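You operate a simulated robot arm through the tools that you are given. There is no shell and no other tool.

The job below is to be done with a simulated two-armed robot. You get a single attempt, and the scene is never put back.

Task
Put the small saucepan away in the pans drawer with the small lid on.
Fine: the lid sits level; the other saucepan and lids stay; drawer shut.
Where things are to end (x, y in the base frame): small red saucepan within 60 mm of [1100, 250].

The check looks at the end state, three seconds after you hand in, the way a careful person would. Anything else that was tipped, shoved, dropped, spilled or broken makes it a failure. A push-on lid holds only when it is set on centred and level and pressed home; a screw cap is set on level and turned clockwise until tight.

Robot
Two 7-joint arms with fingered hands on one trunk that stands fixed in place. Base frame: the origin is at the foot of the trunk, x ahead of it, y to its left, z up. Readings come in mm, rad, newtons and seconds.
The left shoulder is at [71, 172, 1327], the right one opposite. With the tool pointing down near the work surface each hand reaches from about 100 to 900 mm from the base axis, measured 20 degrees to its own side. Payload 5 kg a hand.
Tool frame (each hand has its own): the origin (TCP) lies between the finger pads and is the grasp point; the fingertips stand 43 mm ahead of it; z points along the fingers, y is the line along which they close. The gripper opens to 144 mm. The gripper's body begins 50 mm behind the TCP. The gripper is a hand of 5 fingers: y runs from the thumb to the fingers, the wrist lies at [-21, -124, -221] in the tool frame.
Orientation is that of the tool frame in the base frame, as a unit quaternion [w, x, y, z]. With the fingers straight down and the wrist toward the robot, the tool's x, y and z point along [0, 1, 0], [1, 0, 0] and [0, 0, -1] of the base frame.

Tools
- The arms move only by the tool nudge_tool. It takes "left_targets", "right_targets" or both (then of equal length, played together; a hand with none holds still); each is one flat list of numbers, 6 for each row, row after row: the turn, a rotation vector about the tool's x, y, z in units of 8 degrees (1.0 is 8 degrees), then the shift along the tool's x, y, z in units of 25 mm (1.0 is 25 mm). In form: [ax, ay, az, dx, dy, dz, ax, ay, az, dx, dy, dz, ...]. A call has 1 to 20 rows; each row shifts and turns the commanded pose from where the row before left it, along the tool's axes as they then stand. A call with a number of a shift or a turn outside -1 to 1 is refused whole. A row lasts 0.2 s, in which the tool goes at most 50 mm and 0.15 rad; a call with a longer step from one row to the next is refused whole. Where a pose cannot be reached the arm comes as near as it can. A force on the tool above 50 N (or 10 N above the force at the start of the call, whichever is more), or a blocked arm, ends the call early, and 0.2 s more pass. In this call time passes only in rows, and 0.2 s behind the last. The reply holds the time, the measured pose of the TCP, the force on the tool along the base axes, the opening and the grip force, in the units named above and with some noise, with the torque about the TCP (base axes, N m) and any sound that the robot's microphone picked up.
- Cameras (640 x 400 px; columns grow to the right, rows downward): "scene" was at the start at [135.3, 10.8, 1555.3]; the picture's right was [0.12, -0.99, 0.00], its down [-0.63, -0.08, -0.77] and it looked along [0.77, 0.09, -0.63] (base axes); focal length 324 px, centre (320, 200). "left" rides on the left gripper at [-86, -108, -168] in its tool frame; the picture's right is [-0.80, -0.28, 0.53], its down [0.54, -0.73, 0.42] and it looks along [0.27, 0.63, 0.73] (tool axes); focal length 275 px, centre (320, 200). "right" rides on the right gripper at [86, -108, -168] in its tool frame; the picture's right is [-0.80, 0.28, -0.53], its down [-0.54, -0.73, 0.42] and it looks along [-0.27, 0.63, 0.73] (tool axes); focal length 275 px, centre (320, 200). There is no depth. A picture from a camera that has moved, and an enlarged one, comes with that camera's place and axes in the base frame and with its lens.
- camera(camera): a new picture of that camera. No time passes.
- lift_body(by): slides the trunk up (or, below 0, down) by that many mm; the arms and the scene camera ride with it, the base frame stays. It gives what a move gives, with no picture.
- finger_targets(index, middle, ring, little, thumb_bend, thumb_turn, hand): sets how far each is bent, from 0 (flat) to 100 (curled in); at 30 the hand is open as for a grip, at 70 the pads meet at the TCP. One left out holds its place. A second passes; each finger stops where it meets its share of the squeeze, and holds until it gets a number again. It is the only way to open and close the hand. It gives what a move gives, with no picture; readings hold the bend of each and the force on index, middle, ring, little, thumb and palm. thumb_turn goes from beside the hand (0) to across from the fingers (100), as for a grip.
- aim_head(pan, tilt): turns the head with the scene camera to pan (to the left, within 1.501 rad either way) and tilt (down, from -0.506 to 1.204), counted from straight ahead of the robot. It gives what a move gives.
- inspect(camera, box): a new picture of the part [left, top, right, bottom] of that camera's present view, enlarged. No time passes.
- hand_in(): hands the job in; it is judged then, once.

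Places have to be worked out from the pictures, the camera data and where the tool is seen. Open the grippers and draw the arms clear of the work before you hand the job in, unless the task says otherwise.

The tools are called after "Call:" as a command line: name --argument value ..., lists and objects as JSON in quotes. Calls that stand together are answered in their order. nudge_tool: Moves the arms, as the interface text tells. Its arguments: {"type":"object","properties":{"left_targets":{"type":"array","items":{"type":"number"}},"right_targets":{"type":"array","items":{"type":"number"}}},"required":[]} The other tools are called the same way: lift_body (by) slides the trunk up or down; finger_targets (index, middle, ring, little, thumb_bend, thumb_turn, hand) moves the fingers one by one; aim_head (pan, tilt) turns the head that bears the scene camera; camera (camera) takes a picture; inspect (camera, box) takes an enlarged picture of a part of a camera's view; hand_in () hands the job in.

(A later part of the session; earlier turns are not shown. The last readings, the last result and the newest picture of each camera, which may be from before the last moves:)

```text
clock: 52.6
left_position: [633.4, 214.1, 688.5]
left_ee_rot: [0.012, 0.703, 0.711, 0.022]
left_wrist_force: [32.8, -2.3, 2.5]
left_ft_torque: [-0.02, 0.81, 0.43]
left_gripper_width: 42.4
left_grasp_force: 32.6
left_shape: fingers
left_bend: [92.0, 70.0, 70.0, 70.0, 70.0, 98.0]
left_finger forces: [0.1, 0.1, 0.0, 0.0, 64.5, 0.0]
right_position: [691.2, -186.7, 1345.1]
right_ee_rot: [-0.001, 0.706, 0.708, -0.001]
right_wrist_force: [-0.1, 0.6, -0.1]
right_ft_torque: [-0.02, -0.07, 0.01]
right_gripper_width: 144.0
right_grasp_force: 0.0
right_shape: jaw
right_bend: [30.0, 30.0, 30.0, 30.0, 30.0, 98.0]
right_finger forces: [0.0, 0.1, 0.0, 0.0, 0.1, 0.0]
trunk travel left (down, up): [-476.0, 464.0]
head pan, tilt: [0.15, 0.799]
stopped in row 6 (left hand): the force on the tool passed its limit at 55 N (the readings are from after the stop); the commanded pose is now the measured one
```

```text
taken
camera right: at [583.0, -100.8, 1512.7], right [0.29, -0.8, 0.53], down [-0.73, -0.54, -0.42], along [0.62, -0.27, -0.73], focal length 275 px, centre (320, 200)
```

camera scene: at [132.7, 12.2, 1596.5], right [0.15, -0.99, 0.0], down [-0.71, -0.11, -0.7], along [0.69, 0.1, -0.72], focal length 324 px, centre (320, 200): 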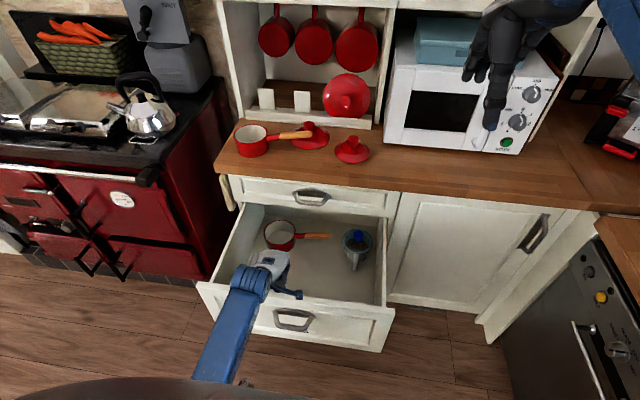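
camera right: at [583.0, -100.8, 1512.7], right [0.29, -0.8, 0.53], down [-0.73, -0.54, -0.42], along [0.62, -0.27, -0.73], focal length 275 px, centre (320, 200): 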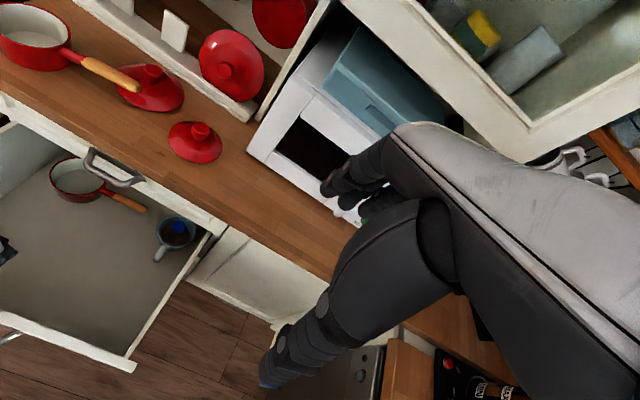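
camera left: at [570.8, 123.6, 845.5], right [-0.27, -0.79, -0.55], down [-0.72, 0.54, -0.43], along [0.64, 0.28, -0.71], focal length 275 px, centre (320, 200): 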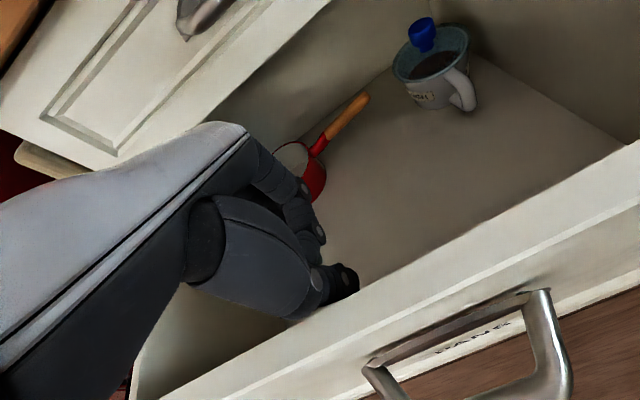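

The drawer is now at its stop, about 350 mm out, with the other pan and the mug in full view. I ease the hand off the panel and lift it straight out.

Call:
nudge_tool --left_targets '[0, 0, 0, 0, 0.4, 0, 0, 0, 0, 0, 0.4, 0, 0, 0, 0, 0, 0, -1, 0, 0, 0, 0, 0, -1, 0, 0, 0, 0, 0, -1, 0, 0, 0, 0, 0, -1, 0, 0, 0, 0, 0, -1, 0, 0, 0, 0, 0, -1]'

Call:
lift_body --by 70

Call:
camera --camera "scene"

Call:
camera --camera "left"

Call:
camera --camera "right"

```text
clock: 54.5
left_position: [643.2, 211.1, 837.5]
left_ee_rot: [0.009, 0.703, 0.711, 0.018]
left_wrist_force: [0.1, -0.2, -0.3]
left_ft_torque: [0.02, 0.0, 0.02]
left_gripper_width: 43.2
left_grasp_force: 0.1
left_shape: fingers
left_bend: [91.0, 70.0, 70.0, 70.0, 67.0, 97.0]
left_finger forces: [0.0, 0.0, 0.1, 0.0, 0.0, 0.0]
right_position: [689.6, -186.6, 1345.7]
right_ee_rot: [-0.001, 0.706, 0.708, 0.0]
right_wrist_force: [-0.3, -0.3, 0.1]
right_ft_torque: [0.0, -0.03, 0.01]
right_gripper_width: 144.0
right_grasp_force: 0.0
right_shape: jaw
right_bend: [30.0, 30.0, 30.0, 30.0, 30.0, 98.0]
right_finger forces: [0.0, 0.1, 0.0, 0.0, 0.0, 0.0]
trunk travel left (down, up): [-476.0, 464.0]
head pan, tilt: [0.15, 0.799]
```

```text
clock: 55.5
left_position: [642.8, 211.9, 906.6]
left_ee_rot: [0.01, 0.703, 0.711, 0.018]
left_wrist_force: [-0.3, -0.7, 0.0]
left_ft_torque: [0.02, -0.02, 0.0]
left_gripper_width: 43.1
left_grasp_force: 0.1
left_shape: fingers
left_bend: [91.0, 70.0, 70.0, 70.0, 67.0, 97.0]
left_finger forces: [0.0, 0.0, 0.0, 0.0, 0.0, 0.0]
right_position: [689.8, -186.5, 1414.6]
right_ee_rot: [-0.001, 0.706, 0.708, -0.001]
right_wrist_force: [-0.3, -0.5, 0.5]
right_ft_torque: [-0.03, -0.03, -0.04]
right_gripper_width: 143.9
right_grasp_force: 0.1
right_shape: jaw
right_bend: [30.0, 30.0, 30.0, 30.0, 30.0, 98.0]
right_finger forces: [0.1, 0.0, 0.0, 0.0, 0.0, 0.0]
trunk travel left (down, up): [-546.0, 394.0]
head pan, tilt: [0.15, 0.799]
```

```text
taken
camera scene: at [130.2, 12.4, 1666.6], right [0.15, -0.99, 0.0], down [-0.71, -0.11, -0.7], along [0.69, 0.1, -0.72], focal length 324 px, centre (320, 200)
```

scene: 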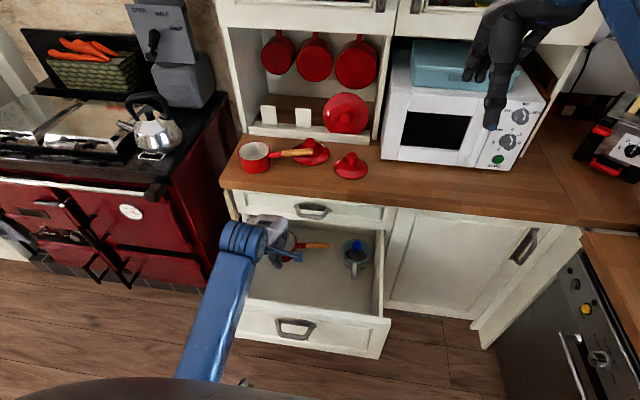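

```text
taken
camera left: at [529.0, 121.4, 1069.1], right [-0.26, -0.79, -0.55], down [-0.71, 0.54, -0.44], along [0.65, 0.28, -0.7], focal length 275 px, centre (320, 200)
```

left: 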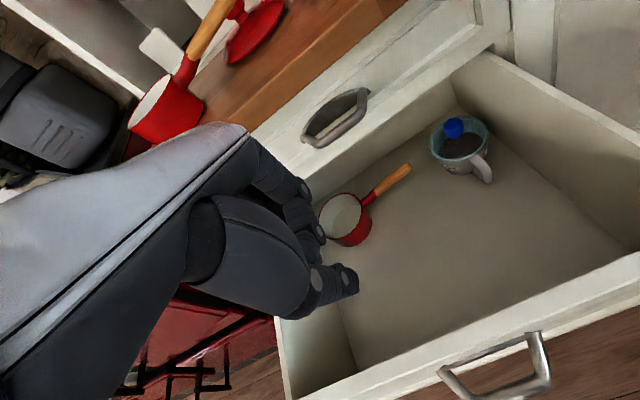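

```text
taken
camera right: at [581.5, -101.0, 1583.3], right [0.29, -0.8, 0.53], down [-0.73, -0.54, -0.42], along [0.63, -0.27, -0.73], focal length 275 px, centre (320, 200)
```

right: 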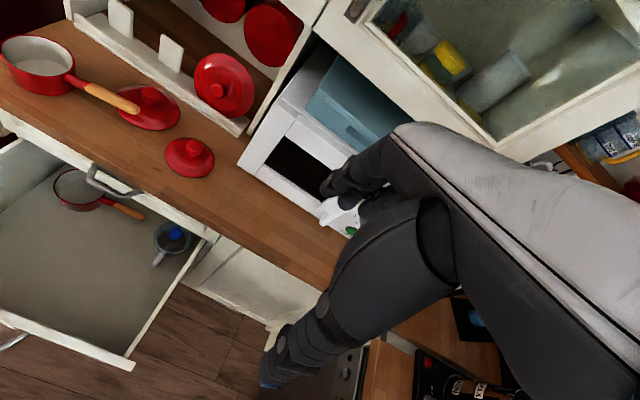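

Both pans are now visible. I compare their sizes carefully, to be sure the pan on the worktop is the small one and which lid fits.

Call:
inspect --camera "scene" --box '[220, 120, 388, 225]'

Call:
inspect --camera "scene" --box '[220, 210, 412, 330]'

Call:
inspect --camera "left" --box '[300, 80, 540, 260]'

Call:
inspect --camera "right" --box '[0, 20, 240, 200]'

```text
3.81 times, centred on (304, 172) of scene
camera zoom: at [130.2, 12.4, 1666.6], right [0.15, -0.99, 0.0], down [-0.71, -0.11, -0.7], along [0.69, 0.1, -0.72], focal length 1236 px, centre (381, 305)
```

zoom: 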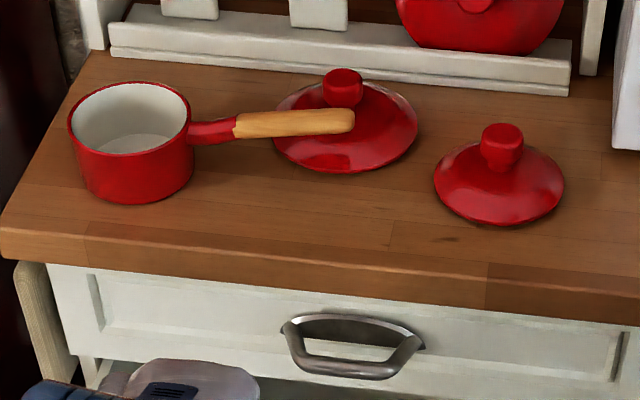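

```text
3.33 times, centred on (316, 270) of scene
camera zoom: at [130.2, 12.4, 1666.6], right [0.15, -0.99, 0.0], down [-0.71, -0.11, -0.7], along [0.69, 0.1, -0.72], focal length 1081 px, centre (333, -33)
```

zoom: 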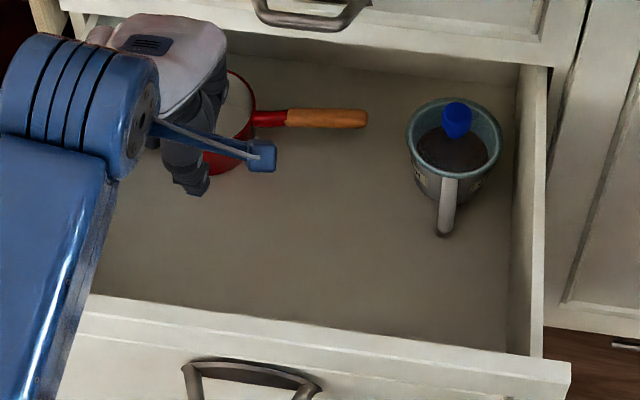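

```text
2.22 times, centred on (420, 170) of left
camera zoom: at [529.0, 121.4, 1069.1], right [-0.26, -0.79, -0.55], down [-0.71, 0.54, -0.44], along [0.65, 0.28, -0.7], focal length 612 px, centre (98, 267)
```

zoom: 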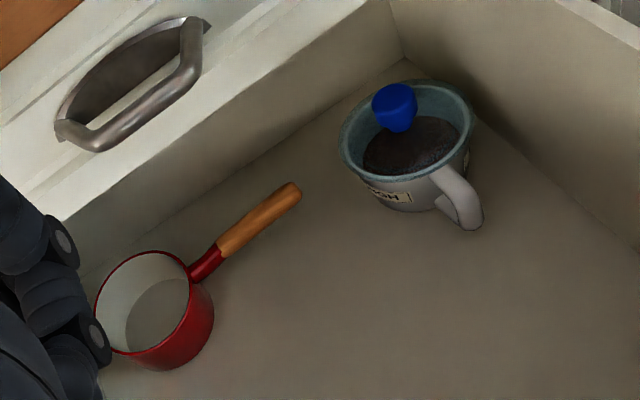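

```text
2.22 times, centred on (120, 110) of right
camera zoom: at [581.5, -101.0, 1583.3], right [0.29, -0.8, 0.53], down [-0.73, -0.54, -0.42], along [0.63, -0.27, -0.73], focal length 612 px, centre (764, 400)
```

zoom: 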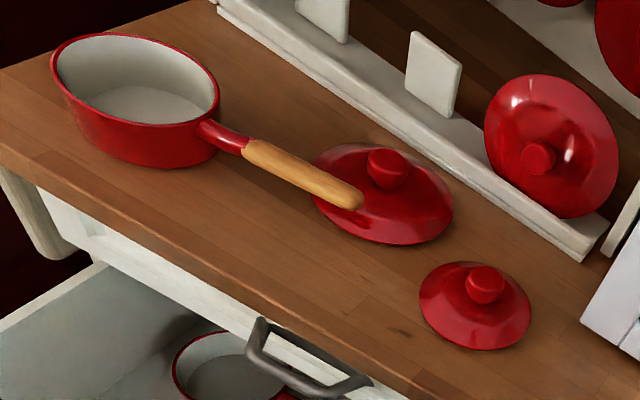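

The worktop pan is about 111 mm across and the drawer pan about 130 mm, so the worktop pan is the small one, and the right-hand lid (119 mm) is its lid. I raise the left hand clear, lower the trunk for forward reach, and pre-shape the fingers for the pan handle.

Call:
nudge_tool --left_targets '[0, 0, 0, 0, 0, -1, 0, 0, 0, 0, 0, -1, 0, 0, 0, 0, 0, -1, 0, 0, 0, 0, 0, -1, 0, 0, 0, 0, 0, -1, 0, 0, 0, 0, 0, -1, 0, 0, 0, 0, 0, -1, 0, 0, 0, 0, 0, -1, 0, 0, 0, 0, 0, -1, 0, 0, 0, 0, 0, -1, 0, 0, 0, 0, 0, -1, 0, 0, 0, 0, 0, -1, 0, 0, 0, 0, 0.5, -1, 0, 0, 0, 0, 0.5, -1]'

Call:
lift_body --by -200

Call:
finger_targets --hand "left" --index 50 --middle 50 --ring 50 --little 50 --thumb_bend 50

Call:
camera --camera "left"

Call:
camera --camera "right"

```text
clock: 58.5
left_position: [653.3, 206.4, 1257.5]
left_ee_rot: [0.009, 0.703, 0.711, 0.018]
left_wrist_force: [-0.5, -0.5, -0.4]
left_ft_torque: [0.08, 0.0, -0.02]
left_gripper_width: 42.9
left_grasp_force: 0.0
left_shape: fingers
left_bend: [90.0, 70.0, 70.0, 70.0, 67.0, 97.0]
left_finger forces: [0.1, 0.1, 0.1, 0.0, 0.1, 0.0]
right_position: [690.6, -189.0, 1414.2]
right_ee_rot: [-0.001, 0.707, 0.707, 0.0]
right_wrist_force: [0.0, -0.7, -1.2]
right_ft_torque: [0.02, -0.02, 0.01]
right_gripper_width: 144.0
right_grasp_force: 0.1
right_shape: jaw
right_bend: [30.0, 30.0, 30.0, 30.0, 30.0, 98.0]
right_finger forces: [0.0, 0.0, 0.0, 0.0, 0.0, 0.0]
trunk travel left (down, up): [-546.0, 394.0]
head pan, tilt: [0.15, 0.799]
```

```text
clock: 60.7
left_position: [653.5, 206.6, 1058.2]
left_ee_rot: [0.009, 0.703, 0.711, 0.017]
left_wrist_force: [0.0, 0.9, 1.0]
left_ft_torque: [0.01, 0.0, -0.04]
left_gripper_width: 43.1
left_grasp_force: 0.0
left_shape: fingers
left_bend: [90.0, 70.0, 70.0, 70.0, 67.0, 97.0]
left_finger forces: [0.1, 0.0, 0.1, 0.0, 0.0, 0.1]
right_position: [689.7, -186.1, 1214.7]
right_ee_rot: [-0.001, 0.707, 0.707, -0.001]
right_wrist_force: [-1.5, 0.4, 0.9]
right_ft_torque: [0.04, -0.03, -0.02]
right_gripper_width: 143.9
right_grasp_force: 0.1
right_shape: jaw
right_bend: [30.0, 30.0, 30.0, 30.0, 30.0, 98.0]
right_finger forces: [0.0, 0.0, 0.1, 0.1, 0.1, 0.0]
trunk travel left (down, up): [-346.0, 594.0]
head pan, tilt: [0.15, 0.799]
```

```text
clock: 61.7
left_position: [652.9, 207.6, 1057.6]
left_ee_rot: [0.009, 0.704, 0.71, 0.017]
left_wrist_force: [0.1, -0.7, 0.4]
left_ft_torque: [0.0, 0.01, 0.03]
left_gripper_width: 77.9
left_grasp_force: 0.1
left_shape: fingers
left_bend: [50.0, 50.0, 50.0, 50.0, 50.0, 98.0]
left_finger forces: [0.1, 0.0, 0.1, 0.0, 0.0, 0.0]
right_position: [689.9, -185.9, 1214.6]
right_ee_rot: [0.0, 0.707, 0.707, -0.001]
right_wrist_force: [0.0, 0.3, 0.8]
right_ft_torque: [0.01, -0.02, -0.03]
right_gripper_width: 143.6
right_grasp_force: 0.0
right_shape: jaw
right_bend: [30.0, 30.0, 30.0, 30.0, 30.0, 98.0]
right_finger forces: [0.0, 0.0, 0.1, 0.0, 0.0, 0.1]
trunk travel left (down, up): [-346.0, 594.0]
head pan, tilt: [0.15, 0.799]
```

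```text
taken
camera left: at [539.8, 117.6, 1221.1], right [-0.26, -0.79, -0.55], down [-0.71, 0.54, -0.44], along [0.65, 0.28, -0.7], focal length 275 px, centre (320, 200)
```

left: 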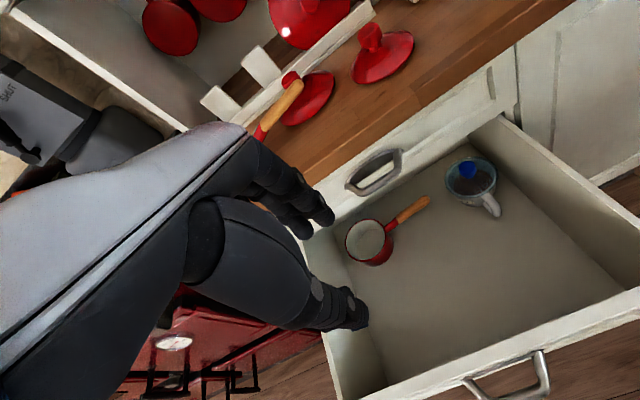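

```text
taken
camera right: at [581.4, -101.0, 1383.5], right [0.29, -0.8, 0.53], down [-0.73, -0.54, -0.42], along [0.63, -0.27, -0.73], focal length 275 px, centre (320, 200)
```

right: 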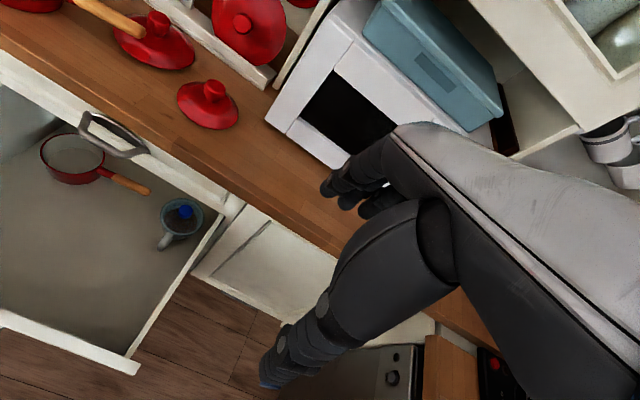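

The arm is free, with the shoulder near z 1248. I move the left hand over the pan handle at z about 1100 to refine the handle position with the hand camera.

Call:
nudge_tool --left_targets '[0, 0, 0, 0.13, 1, -0.15, 0, 0, 0, 0.13, 1, -0.15, 0, 0, 0, 0.13, 1, -0.15, 0, 0, 0, 0.13, 1, -0.15, 0, 0, 0, 0.13, 1, -0.15, 0, 0, 0, 0.13, 1, -0.15, 0, 0, 0, 0.13, 1, -0.15, 0, 0, 0, 0.13, 1, -0.15, 0, 0, 0, 0.13, 1, -0.15, 0, 0, 0, 0.13, 1, -0.15, 0, 0, 0, 0.13, 1, -0.15, 0.25, 0, 0, 0.13, 1, -0.15]'

Call:
camera --camera "left"

Call:
aim_head --pan 0.3 --tilt 0.5

Call:
camera --camera "scene"

```text
clock: 64.3
left_position: [952.0, 246.8, 1116.0]
left_ee_rot: [-0.004, 0.703, 0.711, 0.005]
left_wrist_force: [-0.2, -0.3, -0.9]
left_ft_torque: [-0.03, 0.03, 0.03]
left_gripper_width: 78.3
left_grasp_force: 0.2
left_shape: fingers
left_bend: [50.0, 50.0, 50.0, 50.0, 50.0, 98.0]
left_finger forces: [0.0, 0.0, 0.0, 0.1, 0.0, 0.0]
right_position: [689.6, -186.8, 1215.1]
right_ee_rot: [-0.001, 0.707, 0.708, 0.0]
right_wrist_force: [-0.3, 0.4, 0.2]
right_ft_torque: [0.02, 0.04, -0.01]
right_gripper_width: 144.2
right_grasp_force: 0.1
right_shape: jaw
right_bend: [30.0, 30.0, 30.0, 30.0, 30.0, 98.0]
right_finger forces: [0.1, 0.0, 0.1, 0.1, 0.0, 0.0]
trunk travel left (down, up): [-346.0, 594.0]
head pan, tilt: [0.15, 0.799]
```

```text
taken
camera left: at [844.6, 156.6, 1282.7], right [-0.27, -0.79, -0.55], down [-0.73, 0.54, -0.42], along [0.63, 0.28, -0.73], focal length 275 px, centre (320, 200)
```

left: 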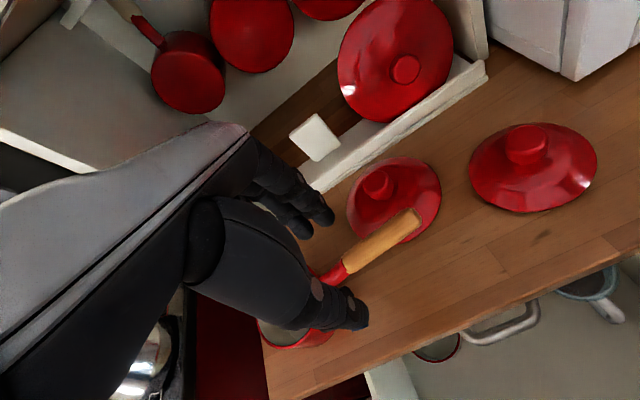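

```text
clock: 65.1
left_position: [951.5, 247.1, 1116.6]
left_ee_rot: [-0.003, 0.703, 0.711, 0.006]
left_wrist_force: [-1.2, -0.5, 0.2]
left_ft_torque: [0.01, 0.04, 0.02]
left_gripper_width: 78.3
left_grasp_force: 0.0
left_shape: fingers
left_bend: [50.0, 50.0, 50.0, 50.0, 50.0, 98.0]
left_finger forces: [0.0, 0.1, 0.1, 0.0, 0.0, 0.0]
right_position: [688.3, -186.6, 1216.5]
right_ee_rot: [0.0, 0.707, 0.707, -0.001]
right_wrist_force: [0.7, -0.1, 0.4]
right_ft_torque: [0.01, -0.04, -0.01]
right_gripper_width: 143.9
right_grasp_force: 0.0
right_shape: jaw
right_bend: [30.0, 30.0, 30.0, 30.0, 30.0, 98.0]
right_finger forces: [0.0, 0.0, 0.0, 0.0, 0.0, 0.0]
trunk travel left (down, up): [-346.0, 594.0]
head pan, tilt: [0.3, 0.499]
```

```text
taken
camera scene: at [137.2, 27.4, 1492.6], right [0.29, -0.96, 0.0], down [-0.46, -0.14, -0.88], along [0.84, 0.26, -0.48], focal length 324 px, centre (320, 200)
```

scene: 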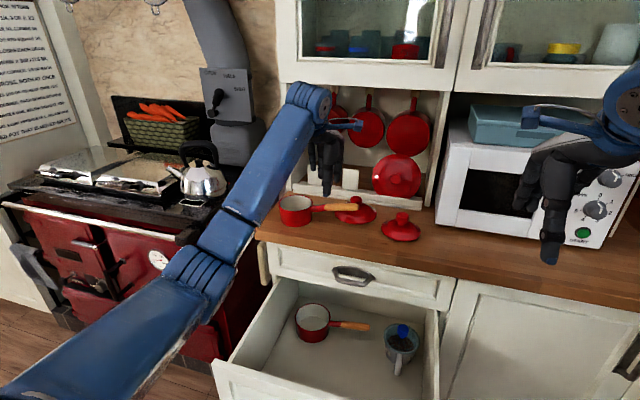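

I zoom in on the handle from both cameras.

Call:
inspect --camera "left" --box '[240, 150, 480, 300]'

Call:
inspect --camera "scene" --box '[265, 110, 425, 260]'

Call:
inspect --camera "right" --box '[0, 0, 240, 150]'

```text
2.67 times, centred on (360, 225) of left
camera zoom: at [843.2, 157.5, 1283.6], right [-0.27, -0.79, -0.55], down [-0.73, 0.54, -0.42], along [0.63, 0.28, -0.73], focal length 734 px, centre (213, 133)
```

zoom: 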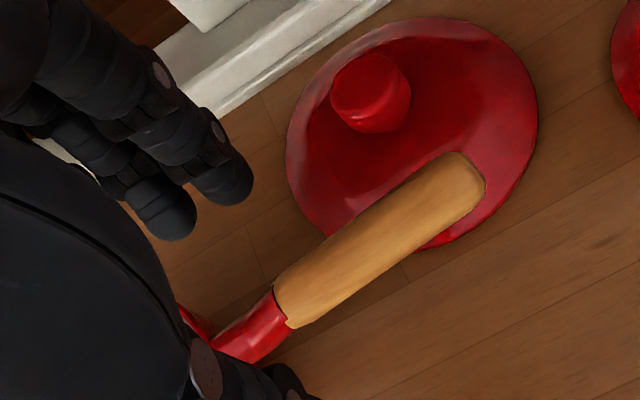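

```text
2.67 times, centred on (345, 185) of scene
camera zoom: at [137.2, 27.4, 1492.6], right [0.29, -0.96, 0.0], down [-0.46, -0.14, -0.88], along [0.84, 0.26, -0.48], focal length 865 px, centre (253, 240)
```

zoom: 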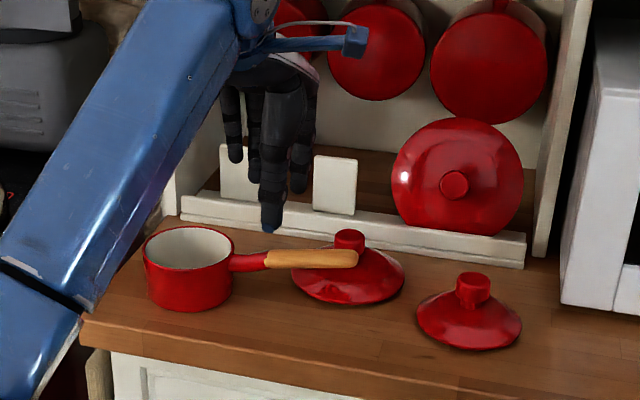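

```text
2.67 times, centred on (120, 75) of right
camera zoom: at [581.2, -100.8, 1383.6], right [0.29, -0.8, 0.53], down [-0.73, -0.54, -0.42], along [0.63, -0.27, -0.73], focal length 734 px, centre (853, 533)
```

zoom: 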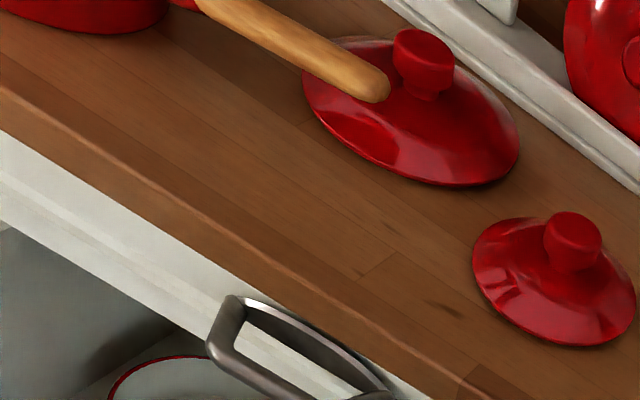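

The handle runs from about (988, 273, 988) to (998, 170, 995), so I'll grip around y 242. I narrow the opening slightly, yaw about 5 degrees to match the handle, move over it and descend partway.

Call:
finger_targets --hand "left" --index 54 --middle 54 --ring 54 --little 54 --thumb_bend 54

Call:
nudge_tool --left_targets '[0, 0, -0.6, -0.1, 0.8, 0, 0, 0, 0, -0.1, 0.78, 0, 0, 0, 0, 0, 0, 0.8, 0, 0, 0, 0, 0, 0.8, 0, 0, 0, 0, 0, 0.8, 0, 0, 0, 0, 0, 0.6]'

Call:
inspect --camera "left" --box '[240, 150, 480, 350]'

Call:
inspect --camera "scene" --box '[265, 110, 425, 260]'

```text
clock: 66.1
left_position: [951.8, 248.2, 1115.9]
left_ee_rot: [-0.004, 0.703, 0.711, 0.006]
left_wrist_force: [-0.2, -0.2, 0.2]
left_ft_torque: [0.02, -0.01, -0.02]
left_gripper_width: 64.4
left_grasp_force: 0.1
left_shape: fingers
left_bend: [54.0, 54.0, 54.0, 54.0, 54.0, 98.0]
left_finger forces: [0.0, 0.0, 0.0, 0.0, 0.0, 0.1]
right_position: [690.1, -186.8, 1214.4]
right_ee_rot: [-0.001, 0.707, 0.707, 0.0]
right_wrist_force: [0.8, -0.1, 0.2]
right_ft_torque: [-0.01, -0.01, 0.05]
right_gripper_width: 144.3
right_grasp_force: 0.1
right_shape: jaw
right_bend: [30.0, 30.0, 30.0, 30.0, 30.0, 98.0]
right_finger forces: [0.0, 0.0, 0.0, 0.0, 0.1, 0.0]
trunk travel left (down, up): [-346.0, 594.0]
head pan, tilt: [0.3, 0.499]
```

```text
clock: 67.5
left_position: [990.5, 245.6, 1038.7]
left_ee_rot: [-0.003, 0.673, 0.739, 0.006]
left_wrist_force: [0.1, 0.8, -0.1]
left_ft_torque: [-0.02, 0.03, 0.03]
left_gripper_width: 64.3
left_grasp_force: 0.0
left_shape: fingers
left_bend: [54.0, 54.0, 54.0, 54.0, 54.0, 98.0]
left_finger forces: [0.1, 0.0, 0.1, 0.0, 0.0, 0.1]
right_position: [690.0, -186.6, 1215.5]
right_ee_rot: [-0.001, 0.707, 0.707, 0.0]
right_wrist_force: [1.1, 0.3, -0.3]
right_ft_torque: [0.03, -0.01, 0.03]
right_gripper_width: 144.0
right_grasp_force: 0.1
right_shape: jaw
right_bend: [30.0, 30.0, 30.0, 30.0, 30.0, 98.0]
right_finger forces: [0.0, 0.0, 0.1, 0.0, 0.0, 0.0]
trunk travel left (down, up): [-346.0, 594.0]
head pan, tilt: [0.3, 0.499]
```

```text
2.00 times, centred on (360, 250) of left
camera zoom: at [890.5, 147.6, 1206.3], right [-0.21, -0.81, -0.55], down [-0.77, 0.48, -0.42], along [0.6, 0.33, -0.73], focal length 551 px, centre (240, 100)
```

zoom: 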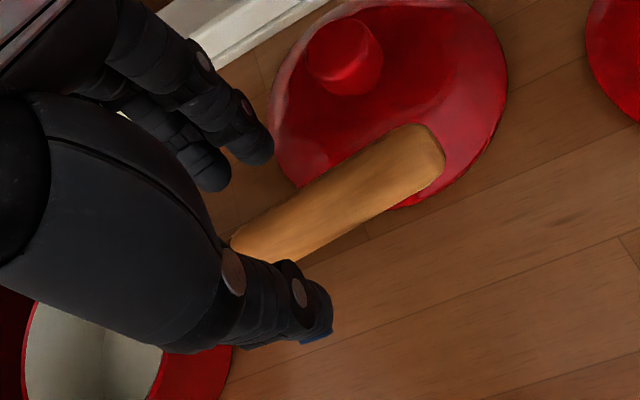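

```text
2.67 times, centred on (345, 185) of scene
camera zoom: at [137.8, 27.4, 1492.6], right [0.3, -0.96, 0.0], down [-0.46, -0.14, -0.88], along [0.84, 0.26, -0.48], focal length 865 px, centre (253, 240)
```

zoom: 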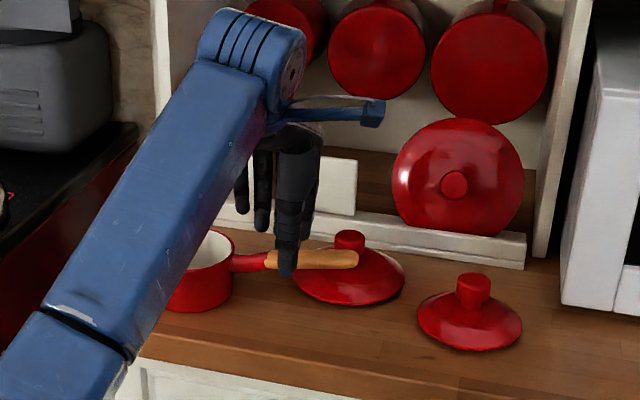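

The handle passes centrally between thumb and fingers. I descend 39 mm and close on it.

Call:
nudge_tool --left_targets '[0, 0, 0, 0, 0, 0.6, 0, 0, 0, 0, 0, 0.6, 0, 0, 0, 0, 0, 0.36]'

Call:
inspect --camera "left" --box '[200, 150, 440, 350]'

Call:
inspect --camera "scene" --box '[265, 130, 425, 255]'

```text
clock: 68.3
left_position: [992.3, 247.1, 1000.4]
left_ee_rot: [-0.004, 0.673, 0.74, 0.004]
left_wrist_force: [-0.5, -0.6, 0.2]
left_ft_torque: [0.0, -0.03, 0.0]
left_gripper_width: 64.6
left_grasp_force: 0.0
left_shape: fingers
left_bend: [54.0, 54.0, 54.0, 54.0, 54.0, 98.0]
left_finger forces: [0.1, 0.0, 0.0, 0.0, 0.1, 0.0]
right_position: [689.2, -186.6, 1215.0]
right_ee_rot: [-0.001, 0.707, 0.708, 0.0]
right_wrist_force: [-0.4, -0.4, 0.0]
right_ft_torque: [-0.04, 0.0, 0.01]
right_gripper_width: 143.7
right_grasp_force: 0.1
right_shape: jaw
right_bend: [30.0, 30.0, 30.0, 30.0, 30.0, 98.0]
right_finger forces: [0.0, 0.0, 0.0, 0.0, 0.0, 0.0]
trunk travel left (down, up): [-346.0, 594.0]
head pan, tilt: [0.3, 0.499]
```

```text
2.00 times, centred on (320, 250) of left
camera zoom: at [891.5, 148.3, 1168.1], right [-0.21, -0.81, -0.54], down [-0.77, 0.48, -0.42], along [0.6, 0.33, -0.73], focal length 551 px, centre (320, 100)
```

zoom: 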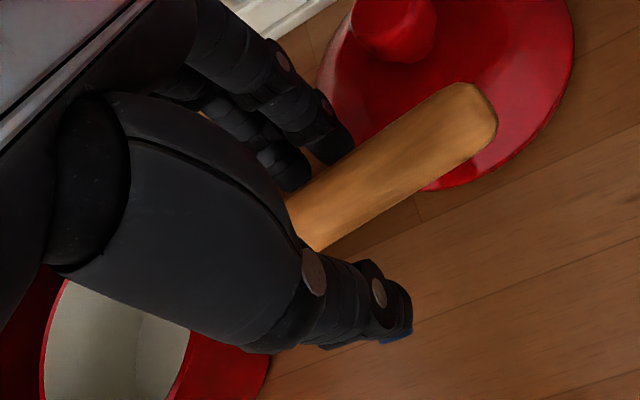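

```text
3.20 times, centred on (345, 192) of scene
camera zoom: at [137.4, 27.3, 1492.7], right [0.3, -0.96, 0.0], down [-0.46, -0.14, -0.88], along [0.84, 0.26, -0.48], focal length 1038 px, centre (240, 224)
```

zoom: 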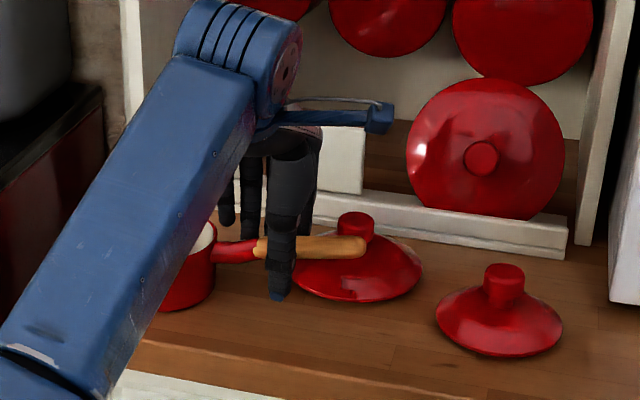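

The thumb is in front of the handle, the fingers behind, and there is no contact with the medium lid. I close the hand.

Call:
finger_targets --hand "left" --index 85 --middle 85 --ring 85 --little 85 --thumb_bend 85

Call:
inspect --camera "left" --box '[200, 150, 440, 350]'

Call:
inspect --camera "scene" --box '[265, 130, 425, 255]'

```text
clock: 69.3
left_position: [993.2, 247.1, 1000.8]
left_ee_rot: [-0.003, 0.673, 0.74, 0.006]
left_wrist_force: [-0.5, -0.4, -3.0]
left_ft_torque: [-0.16, -0.17, 0.01]
left_gripper_width: 0.3
left_grasp_force: 13.4
left_shape: fingers
left_bend: [76.0, 80.0, 84.0, 85.0, 78.0, 93.0]
left_finger forces: [2.8, 13.2, 0.0, 0.1, 11.3, 0.0]
right_position: [690.0, -187.1, 1215.6]
right_ee_rot: [-0.001, 0.707, 0.707, -0.001]
right_wrist_force: [-0.1, 0.3, -0.3]
right_ft_torque: [0.04, 0.0, -0.02]
right_gripper_width: 144.1
right_grasp_force: 0.0
right_shape: jaw
right_bend: [30.0, 30.0, 30.0, 30.0, 30.0, 98.0]
right_finger forces: [0.1, 0.0, 0.0, 0.0, 0.0, 0.0]
trunk travel left (down, up): [-346.0, 594.0]
head pan, tilt: [0.3, 0.499]
```

```text
2.00 times, centred on (320, 250) of left
camera zoom: at [891.8, 148.5, 1167.9], right [-0.21, -0.81, -0.54], down [-0.77, 0.48, -0.42], along [0.6, 0.33, -0.73], focal length 551 px, centre (320, 100)
```

zoom: 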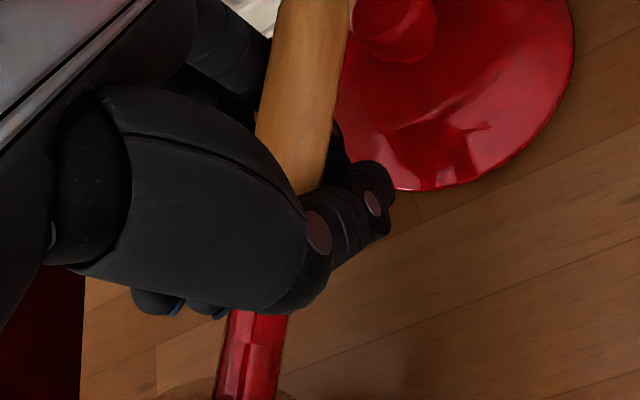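

```text
3.20 times, centred on (345, 192) of scene
camera zoom: at [137.8, 27.4, 1492.6], right [0.3, -0.96, 0.0], down [-0.46, -0.14, -0.88], along [0.84, 0.26, -0.48], focal length 1038 px, centre (240, 224)
```

zoom: 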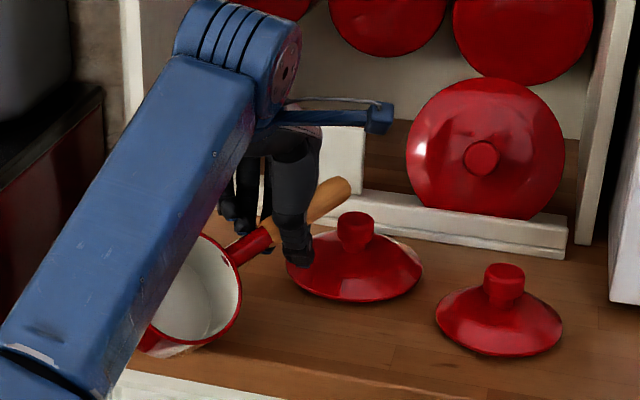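

The handle twisted in the grip: the pan yawed and tilted. Before doing anything else I look at exactly where it is.

Call:
camera --camera "scene"

Call:
camera --camera "left"

Call:
camera --camera "right"

Call:
inspect --camera "scene" --box '[240, 150, 400, 275]'

```text
taken
camera scene: at [137.8, 27.4, 1492.6], right [0.3, -0.96, 0.0], down [-0.46, -0.14, -0.88], along [0.84, 0.26, -0.48], focal length 324 px, centre (320, 200)
```

scene: 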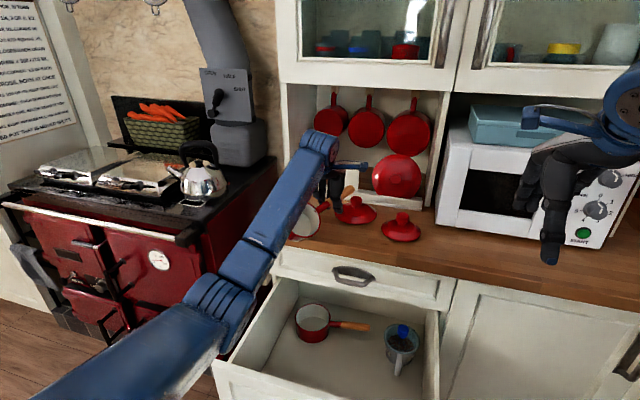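

```text
taken
camera left: at [891.8, 148.5, 1167.9], right [-0.21, -0.81, -0.54], down [-0.77, 0.48, -0.42], along [0.6, 0.33, -0.73], focal length 275 px, centre (320, 200)
```

left: 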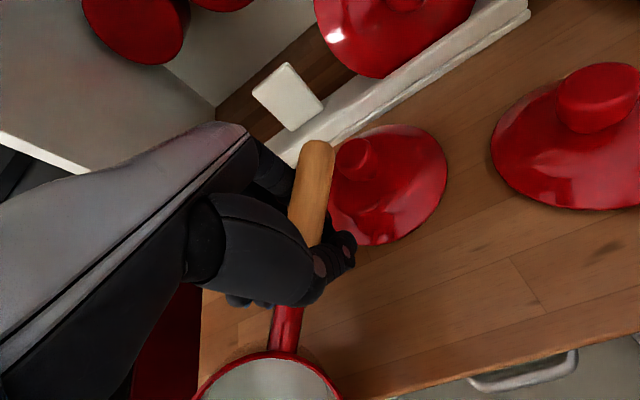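

```text
taken
camera right: at [581.8, -101.0, 1383.3], right [0.29, -0.8, 0.53], down [-0.73, -0.54, -0.42], along [0.63, -0.27, -0.73], focal length 275 px, centre (320, 200)
```

right: 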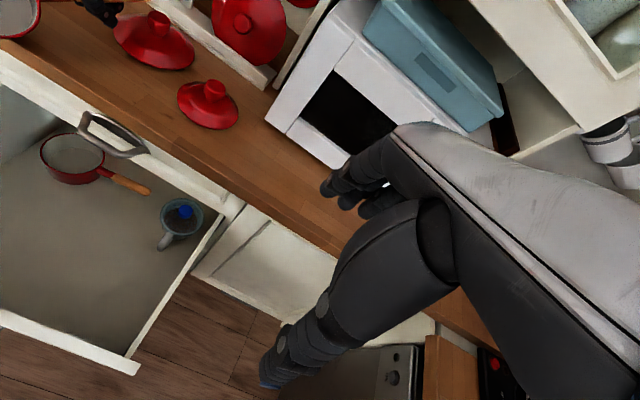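

```text
3.20 times, centred on (320, 212) of scene
camera zoom: at [137.8, 27.4, 1492.6], right [0.3, -0.96, 0.0], down [-0.46, -0.14, -0.88], along [0.84, 0.26, -0.48], focal length 1038 px, centre (320, 160)
```

zoom: 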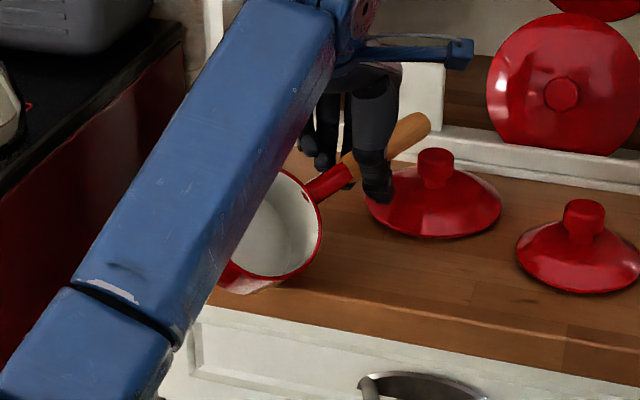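

The ring and little fingers pushed the handle around the thumb. The pan is now yawed about 35–40 degrees and tilted toward the robot, with its low side on the worktop near the front edge. I'll yaw the hand clockwise to swing the pan back over the worktop before letting go, starting with half the turn.

Call:
nudge_tool --left_targets '[0, 0, 0.6, 0, 0, -0.1, 0, 0, 0.6, 0, 0, -0.1, 0, 0, 0.6, 0, 0, 0]'

Call:
inspect --camera "scene" --box '[240, 150, 400, 275]'

Call:
camera --camera "left"

```text
clock: 70.1
left_position: [991.5, 247.2, 1005.6]
left_ee_rot: [-0.004, 0.761, 0.648, 0.005]
left_wrist_force: [0.0, -0.8, -3.4]
left_ft_torque: [-0.27, -0.16, 0.02]
left_gripper_width: 0.1
left_grasp_force: 12.9
left_shape: fingers
left_bend: [76.0, 80.0, 84.0, 85.0, 78.0, 93.0]
left_finger forces: [2.6, 13.4, 0.1, 0.0, 10.6, 0.0]
right_position: [689.7, -186.5, 1215.5]
right_ee_rot: [0.0, 0.707, 0.708, -0.001]
right_wrist_force: [-0.9, 0.3, 0.2]
right_ft_torque: [0.0, 0.0, 0.02]
right_gripper_width: 143.8
right_grasp_force: 0.2
right_shape: jaw
right_bend: [30.0, 30.0, 30.0, 30.0, 30.0, 98.0]
right_finger forces: [0.0, 0.0, 0.0, 0.0, 0.1, 0.1]
trunk travel left (down, up): [-346.0, 594.0]
head pan, tilt: [0.3, 0.499]
```

```text
3.20 times, centred on (320, 212) of scene
camera zoom: at [138.0, 27.7, 1492.6], right [0.3, -0.96, 0.0], down [-0.46, -0.14, -0.88], along [0.84, 0.26, -0.48], focal length 1038 px, centre (320, 160)
```

zoom: 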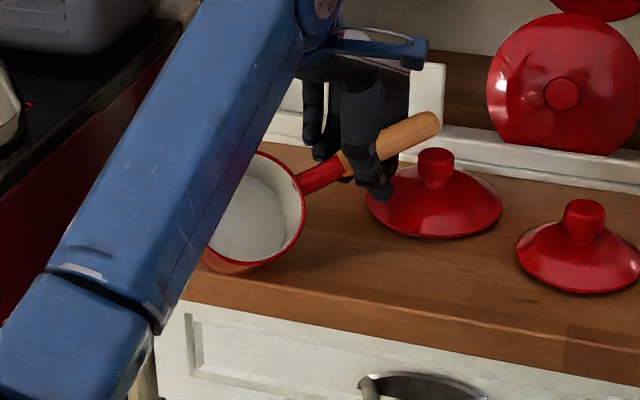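

```text
taken
camera left: at [870.7, 176.6, 1173.4], right [-0.4, -0.73, -0.54], down [-0.63, 0.66, -0.42], along [0.66, 0.17, -0.73], focal length 275 px, centre (320, 200)
```

left: 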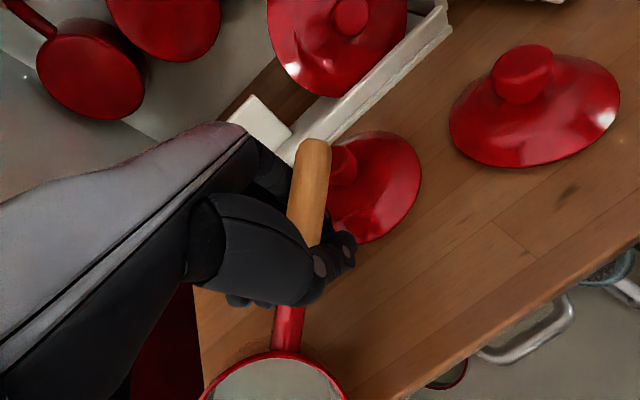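

The pan turns rigidly with the hand and the wrist carries about 3.4 N, so it seems to be hanging firmly in the grip. I lift 25 mm to check that the grip holds.

Call:
nudge_tool --left_targets '[0, 0, 0.5, 0, 0, -0.25, 0, 0, 0.5, 0, 0, -0.25, 0, 0, 0.5, 0, 0, -0.25, 0, 0, 0.5, 0, 0, -0.25]'

Call:
inspect --camera "scene" --box '[240, 140, 400, 265]'

Call:
camera --camera "left"

```text
clock: 71.1
left_position: [992.7, 247.7, 1031.8]
left_ee_rot: [-0.005, 0.844, 0.536, 0.004]
left_wrist_force: [0.1, 0.5, -3.8]
left_ft_torque: [-0.33, -0.12, -0.03]
left_gripper_width: 0.3
left_grasp_force: 13.1
left_shape: fingers
left_bend: [76.0, 80.0, 84.0, 85.0, 78.0, 93.0]
left_finger forces: [2.7, 13.7, 0.0, 0.1, 10.3, 0.0]
right_position: [688.8, -185.6, 1216.4]
right_ee_rot: [-0.001, 0.707, 0.707, -0.001]
right_wrist_force: [0.4, 0.1, -0.3]
right_ft_torque: [-0.01, 0.02, 0.02]
right_gripper_width: 144.1
right_grasp_force: 0.1
right_shape: jaw
right_bend: [30.0, 30.0, 30.0, 30.0, 30.0, 98.0]
right_finger forces: [0.0, 0.1, 0.1, 0.1, 0.0, 0.1]
trunk travel left (down, up): [-346.0, 594.0]
head pan, tilt: [0.3, 0.499]
```

```text
3.20 times, centred on (320, 202) of scene
camera zoom: at [137.8, 27.5, 1492.6], right [0.3, -0.96, 0.0], down [-0.46, -0.14, -0.88], along [0.84, 0.26, -0.48], focal length 1038 px, centre (320, 192)
```

zoom: 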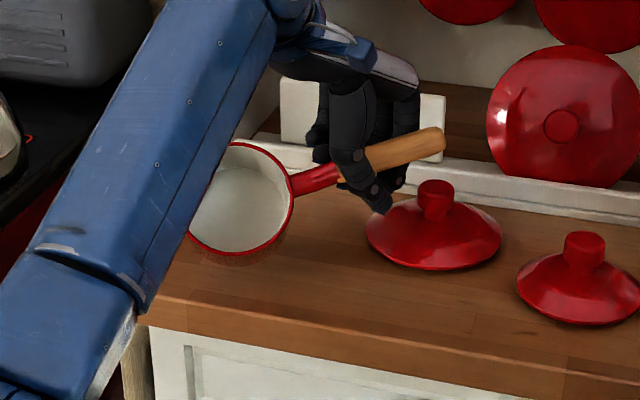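

```text
taken
camera left: at [856.9, 212.2, 1199.2], right [-0.59, -0.59, -0.54], down [-0.43, 0.8, -0.41], along [0.68, -0.01, -0.73], focal length 275 px, centre (320, 200)
```

left: 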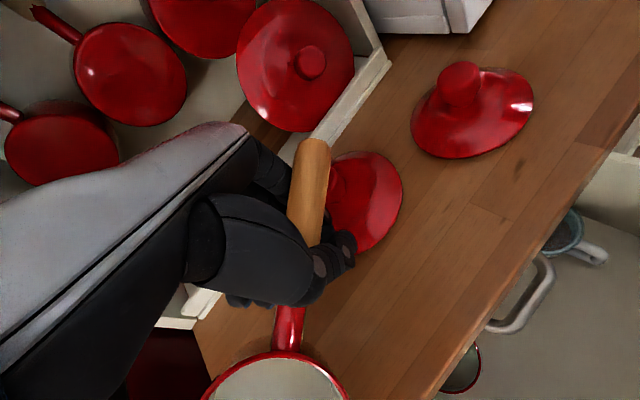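

The pan lifts cleanly and is held rigidly (3.8 N), tilted roughly 45 degrees toward the thumb side. Over the worktop I can't tilt the wrist back far enough to level it, but in free space I can. I raise it and carry it back toward the robot slowly.

Call:
nudge_tool --left_targets '[0, 0, 0, 0, 0, -0.6, 0, 0, 0, 0, 0, -0.6, 0, 0, 0, -0.2, -0.4, 0, 0, 0, 0, -0.34, -0.72, 0, 0, 0, 0, -0.34, -0.72, 0, 0, 0, 0, -0.34, -0.72, 0, 0, 0, 0, -0.34, -0.72, 0, 0, 0, 0, -0.34, -0.72, 0, 0, 0, 0, -0.34, -0.72, 0, 0, 0, 0, -0.34, -0.72, 0, 0, 0, 0, -0.34, -0.72, 0, 0, 0, 0, -0.34, -0.72, 0, 0, 0, 0, -0.34, -0.72, 0, 0, 0, 0, -0.34, -0.72, 0, 0, 0, 0, -0.34, -0.72, 0, 0, 0, 0, -0.34, -0.72, 0, 0, 0, 0, -0.2, -0.4, 0]'

Call:
aim_head --pan 0.3 --tilt 0.7

Call:
camera --camera "scene"

Call:
camera --camera "left"

Call:
camera --camera "right"

```text
clock: 74.7
left_position: [712.0, 243.9, 1060.5]
left_ee_rot: [-0.004, 0.844, 0.537, 0.005]
left_wrist_force: [-0.2, -0.5, -4.6]
left_ft_torque: [-0.31, -0.11, -0.07]
left_gripper_width: 0.3
left_grasp_force: 13.2
left_shape: fingers
left_bend: [76.0, 80.0, 85.0, 85.0, 78.0, 93.0]
left_finger forces: [2.9, 12.8, 0.0, 0.0, 9.7, 0.0]
right_position: [689.7, -186.7, 1216.2]
right_ee_rot: [-0.001, 0.707, 0.707, 0.0]
right_wrist_force: [0.1, 0.2, 0.1]
right_ft_torque: [0.01, 0.01, 0.01]
right_gripper_width: 143.9
right_grasp_force: 0.0
right_shape: jaw
right_bend: [30.0, 30.0, 30.0, 30.0, 30.0, 98.0]
right_finger forces: [0.0, 0.1, 0.0, 0.0, 0.1, 0.0]
trunk travel left (down, up): [-346.0, 594.0]
head pan, tilt: [0.3, 0.499]
```

```text
clock: 75.4
left_position: [711.1, 242.4, 1061.0]
left_ee_rot: [-0.004, 0.843, 0.538, 0.004]
left_wrist_force: [-1.1, 0.2, -4.9]
left_ft_torque: [-0.29, -0.1, 0.06]
left_gripper_width: 0.4
left_grasp_force: 12.3
left_shape: fingers
left_bend: [76.0, 80.0, 85.0, 85.0, 78.0, 93.0]
left_finger forces: [2.8, 12.9, 0.0, 0.1, 9.8, 0.0]
right_position: [688.6, -186.7, 1215.2]
right_ee_rot: [-0.001, 0.707, 0.707, -0.001]
right_wrist_force: [-0.5, 0.1, 0.2]
right_ft_torque: [0.02, 0.01, -0.01]
right_gripper_width: 144.2
right_grasp_force: 0.0
right_shape: jaw
right_bend: [30.0, 30.0, 30.0, 30.0, 30.0, 98.0]
right_finger forces: [0.0, 0.0, 0.1, 0.0, 0.1, 0.0]
trunk travel left (down, up): [-346.0, 594.0]
head pan, tilt: [0.3, 0.7]
```

```text
taken
camera scene: at [132.0, 25.8, 1475.0], right [0.3, -0.96, 0.0], down [-0.62, -0.19, -0.76], along [0.73, 0.23, -0.64], focal length 324 px, centre (320, 200)
```

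scene: 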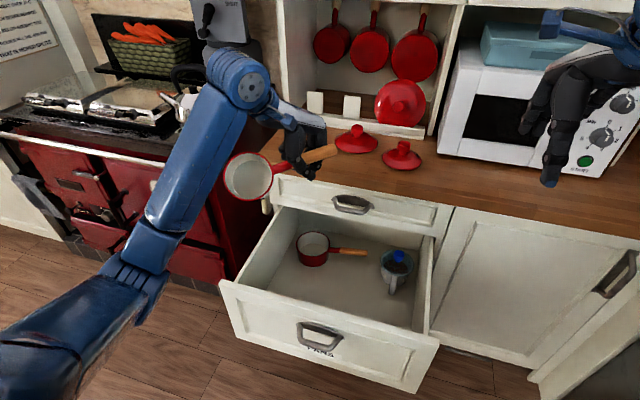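

```text
taken
camera left: at [576.3, 208.8, 1229.2], right [-0.59, -0.59, -0.54], down [-0.43, 0.8, -0.41], along [0.68, -0.01, -0.73], focal length 275 px, centre (320, 200)
```

left: 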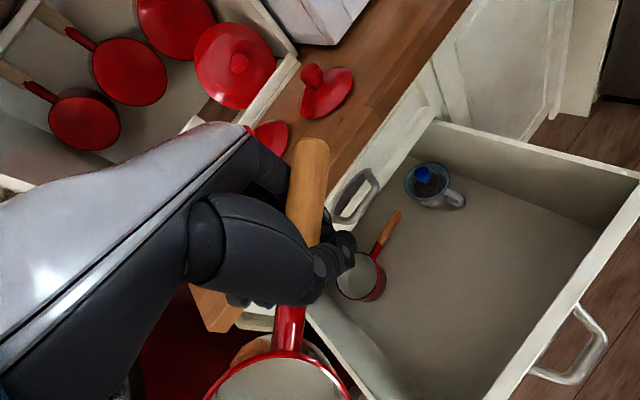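

```text
taken
camera right: at [581.8, -100.8, 1383.3], right [0.29, -0.8, 0.53], down [-0.73, -0.54, -0.42], along [0.63, -0.27, -0.73], focal length 275 px, centre (320, 200)
```

right: 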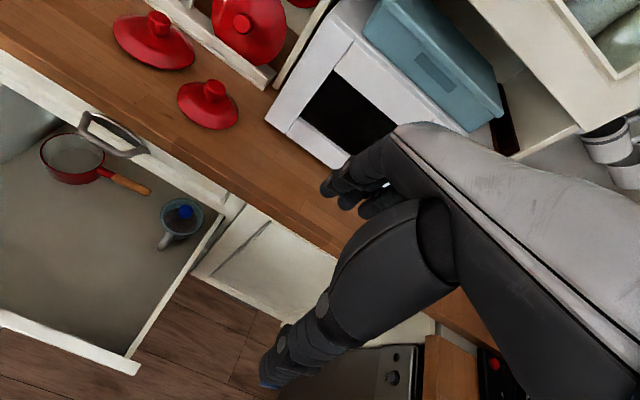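

The pan is in free air over the open drawer and the lids on the worktop are undisturbed. I zoom in to measure its tilt.

Call:
inspect --camera "scene" --box '[200, 110, 360, 235]'

Call:
inspect --camera "left" --box '[160, 110, 400, 400]'

```text
3.20 times, centred on (280, 172) of scene
camera zoom: at [132.0, 25.8, 1475.0], right [0.3, -0.96, 0.0], down [-0.62, -0.19, -0.76], along [0.73, 0.23, -0.64], focal length 1038 px, centre (448, 288)
```

zoom: 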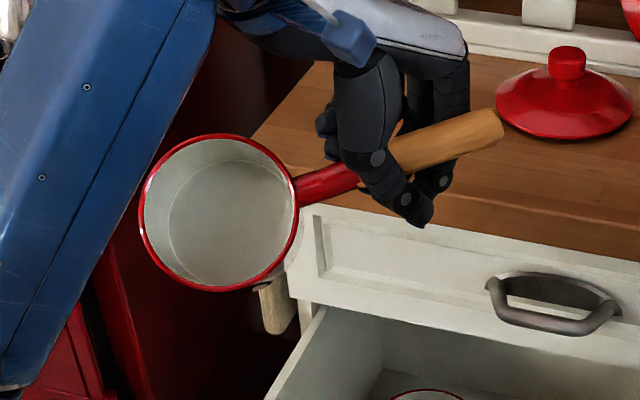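

```text
1.38 times, centred on (280, 255) of left
camera zoom: at [576.3, 208.8, 1229.2], right [-0.59, -0.59, -0.54], down [-0.43, 0.8, -0.41], along [0.68, -0.01, -0.73], focal length 380 px, centre (375, 124)
```

zoom: 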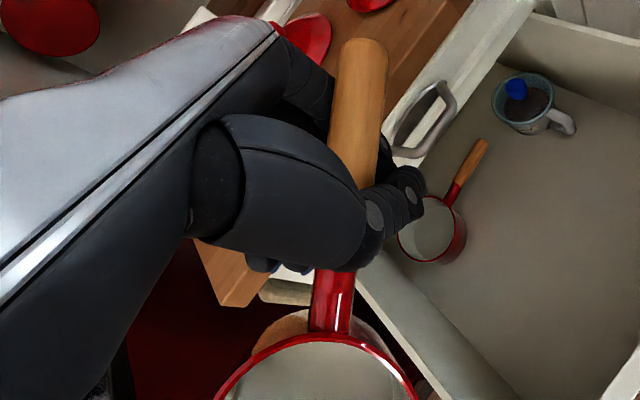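

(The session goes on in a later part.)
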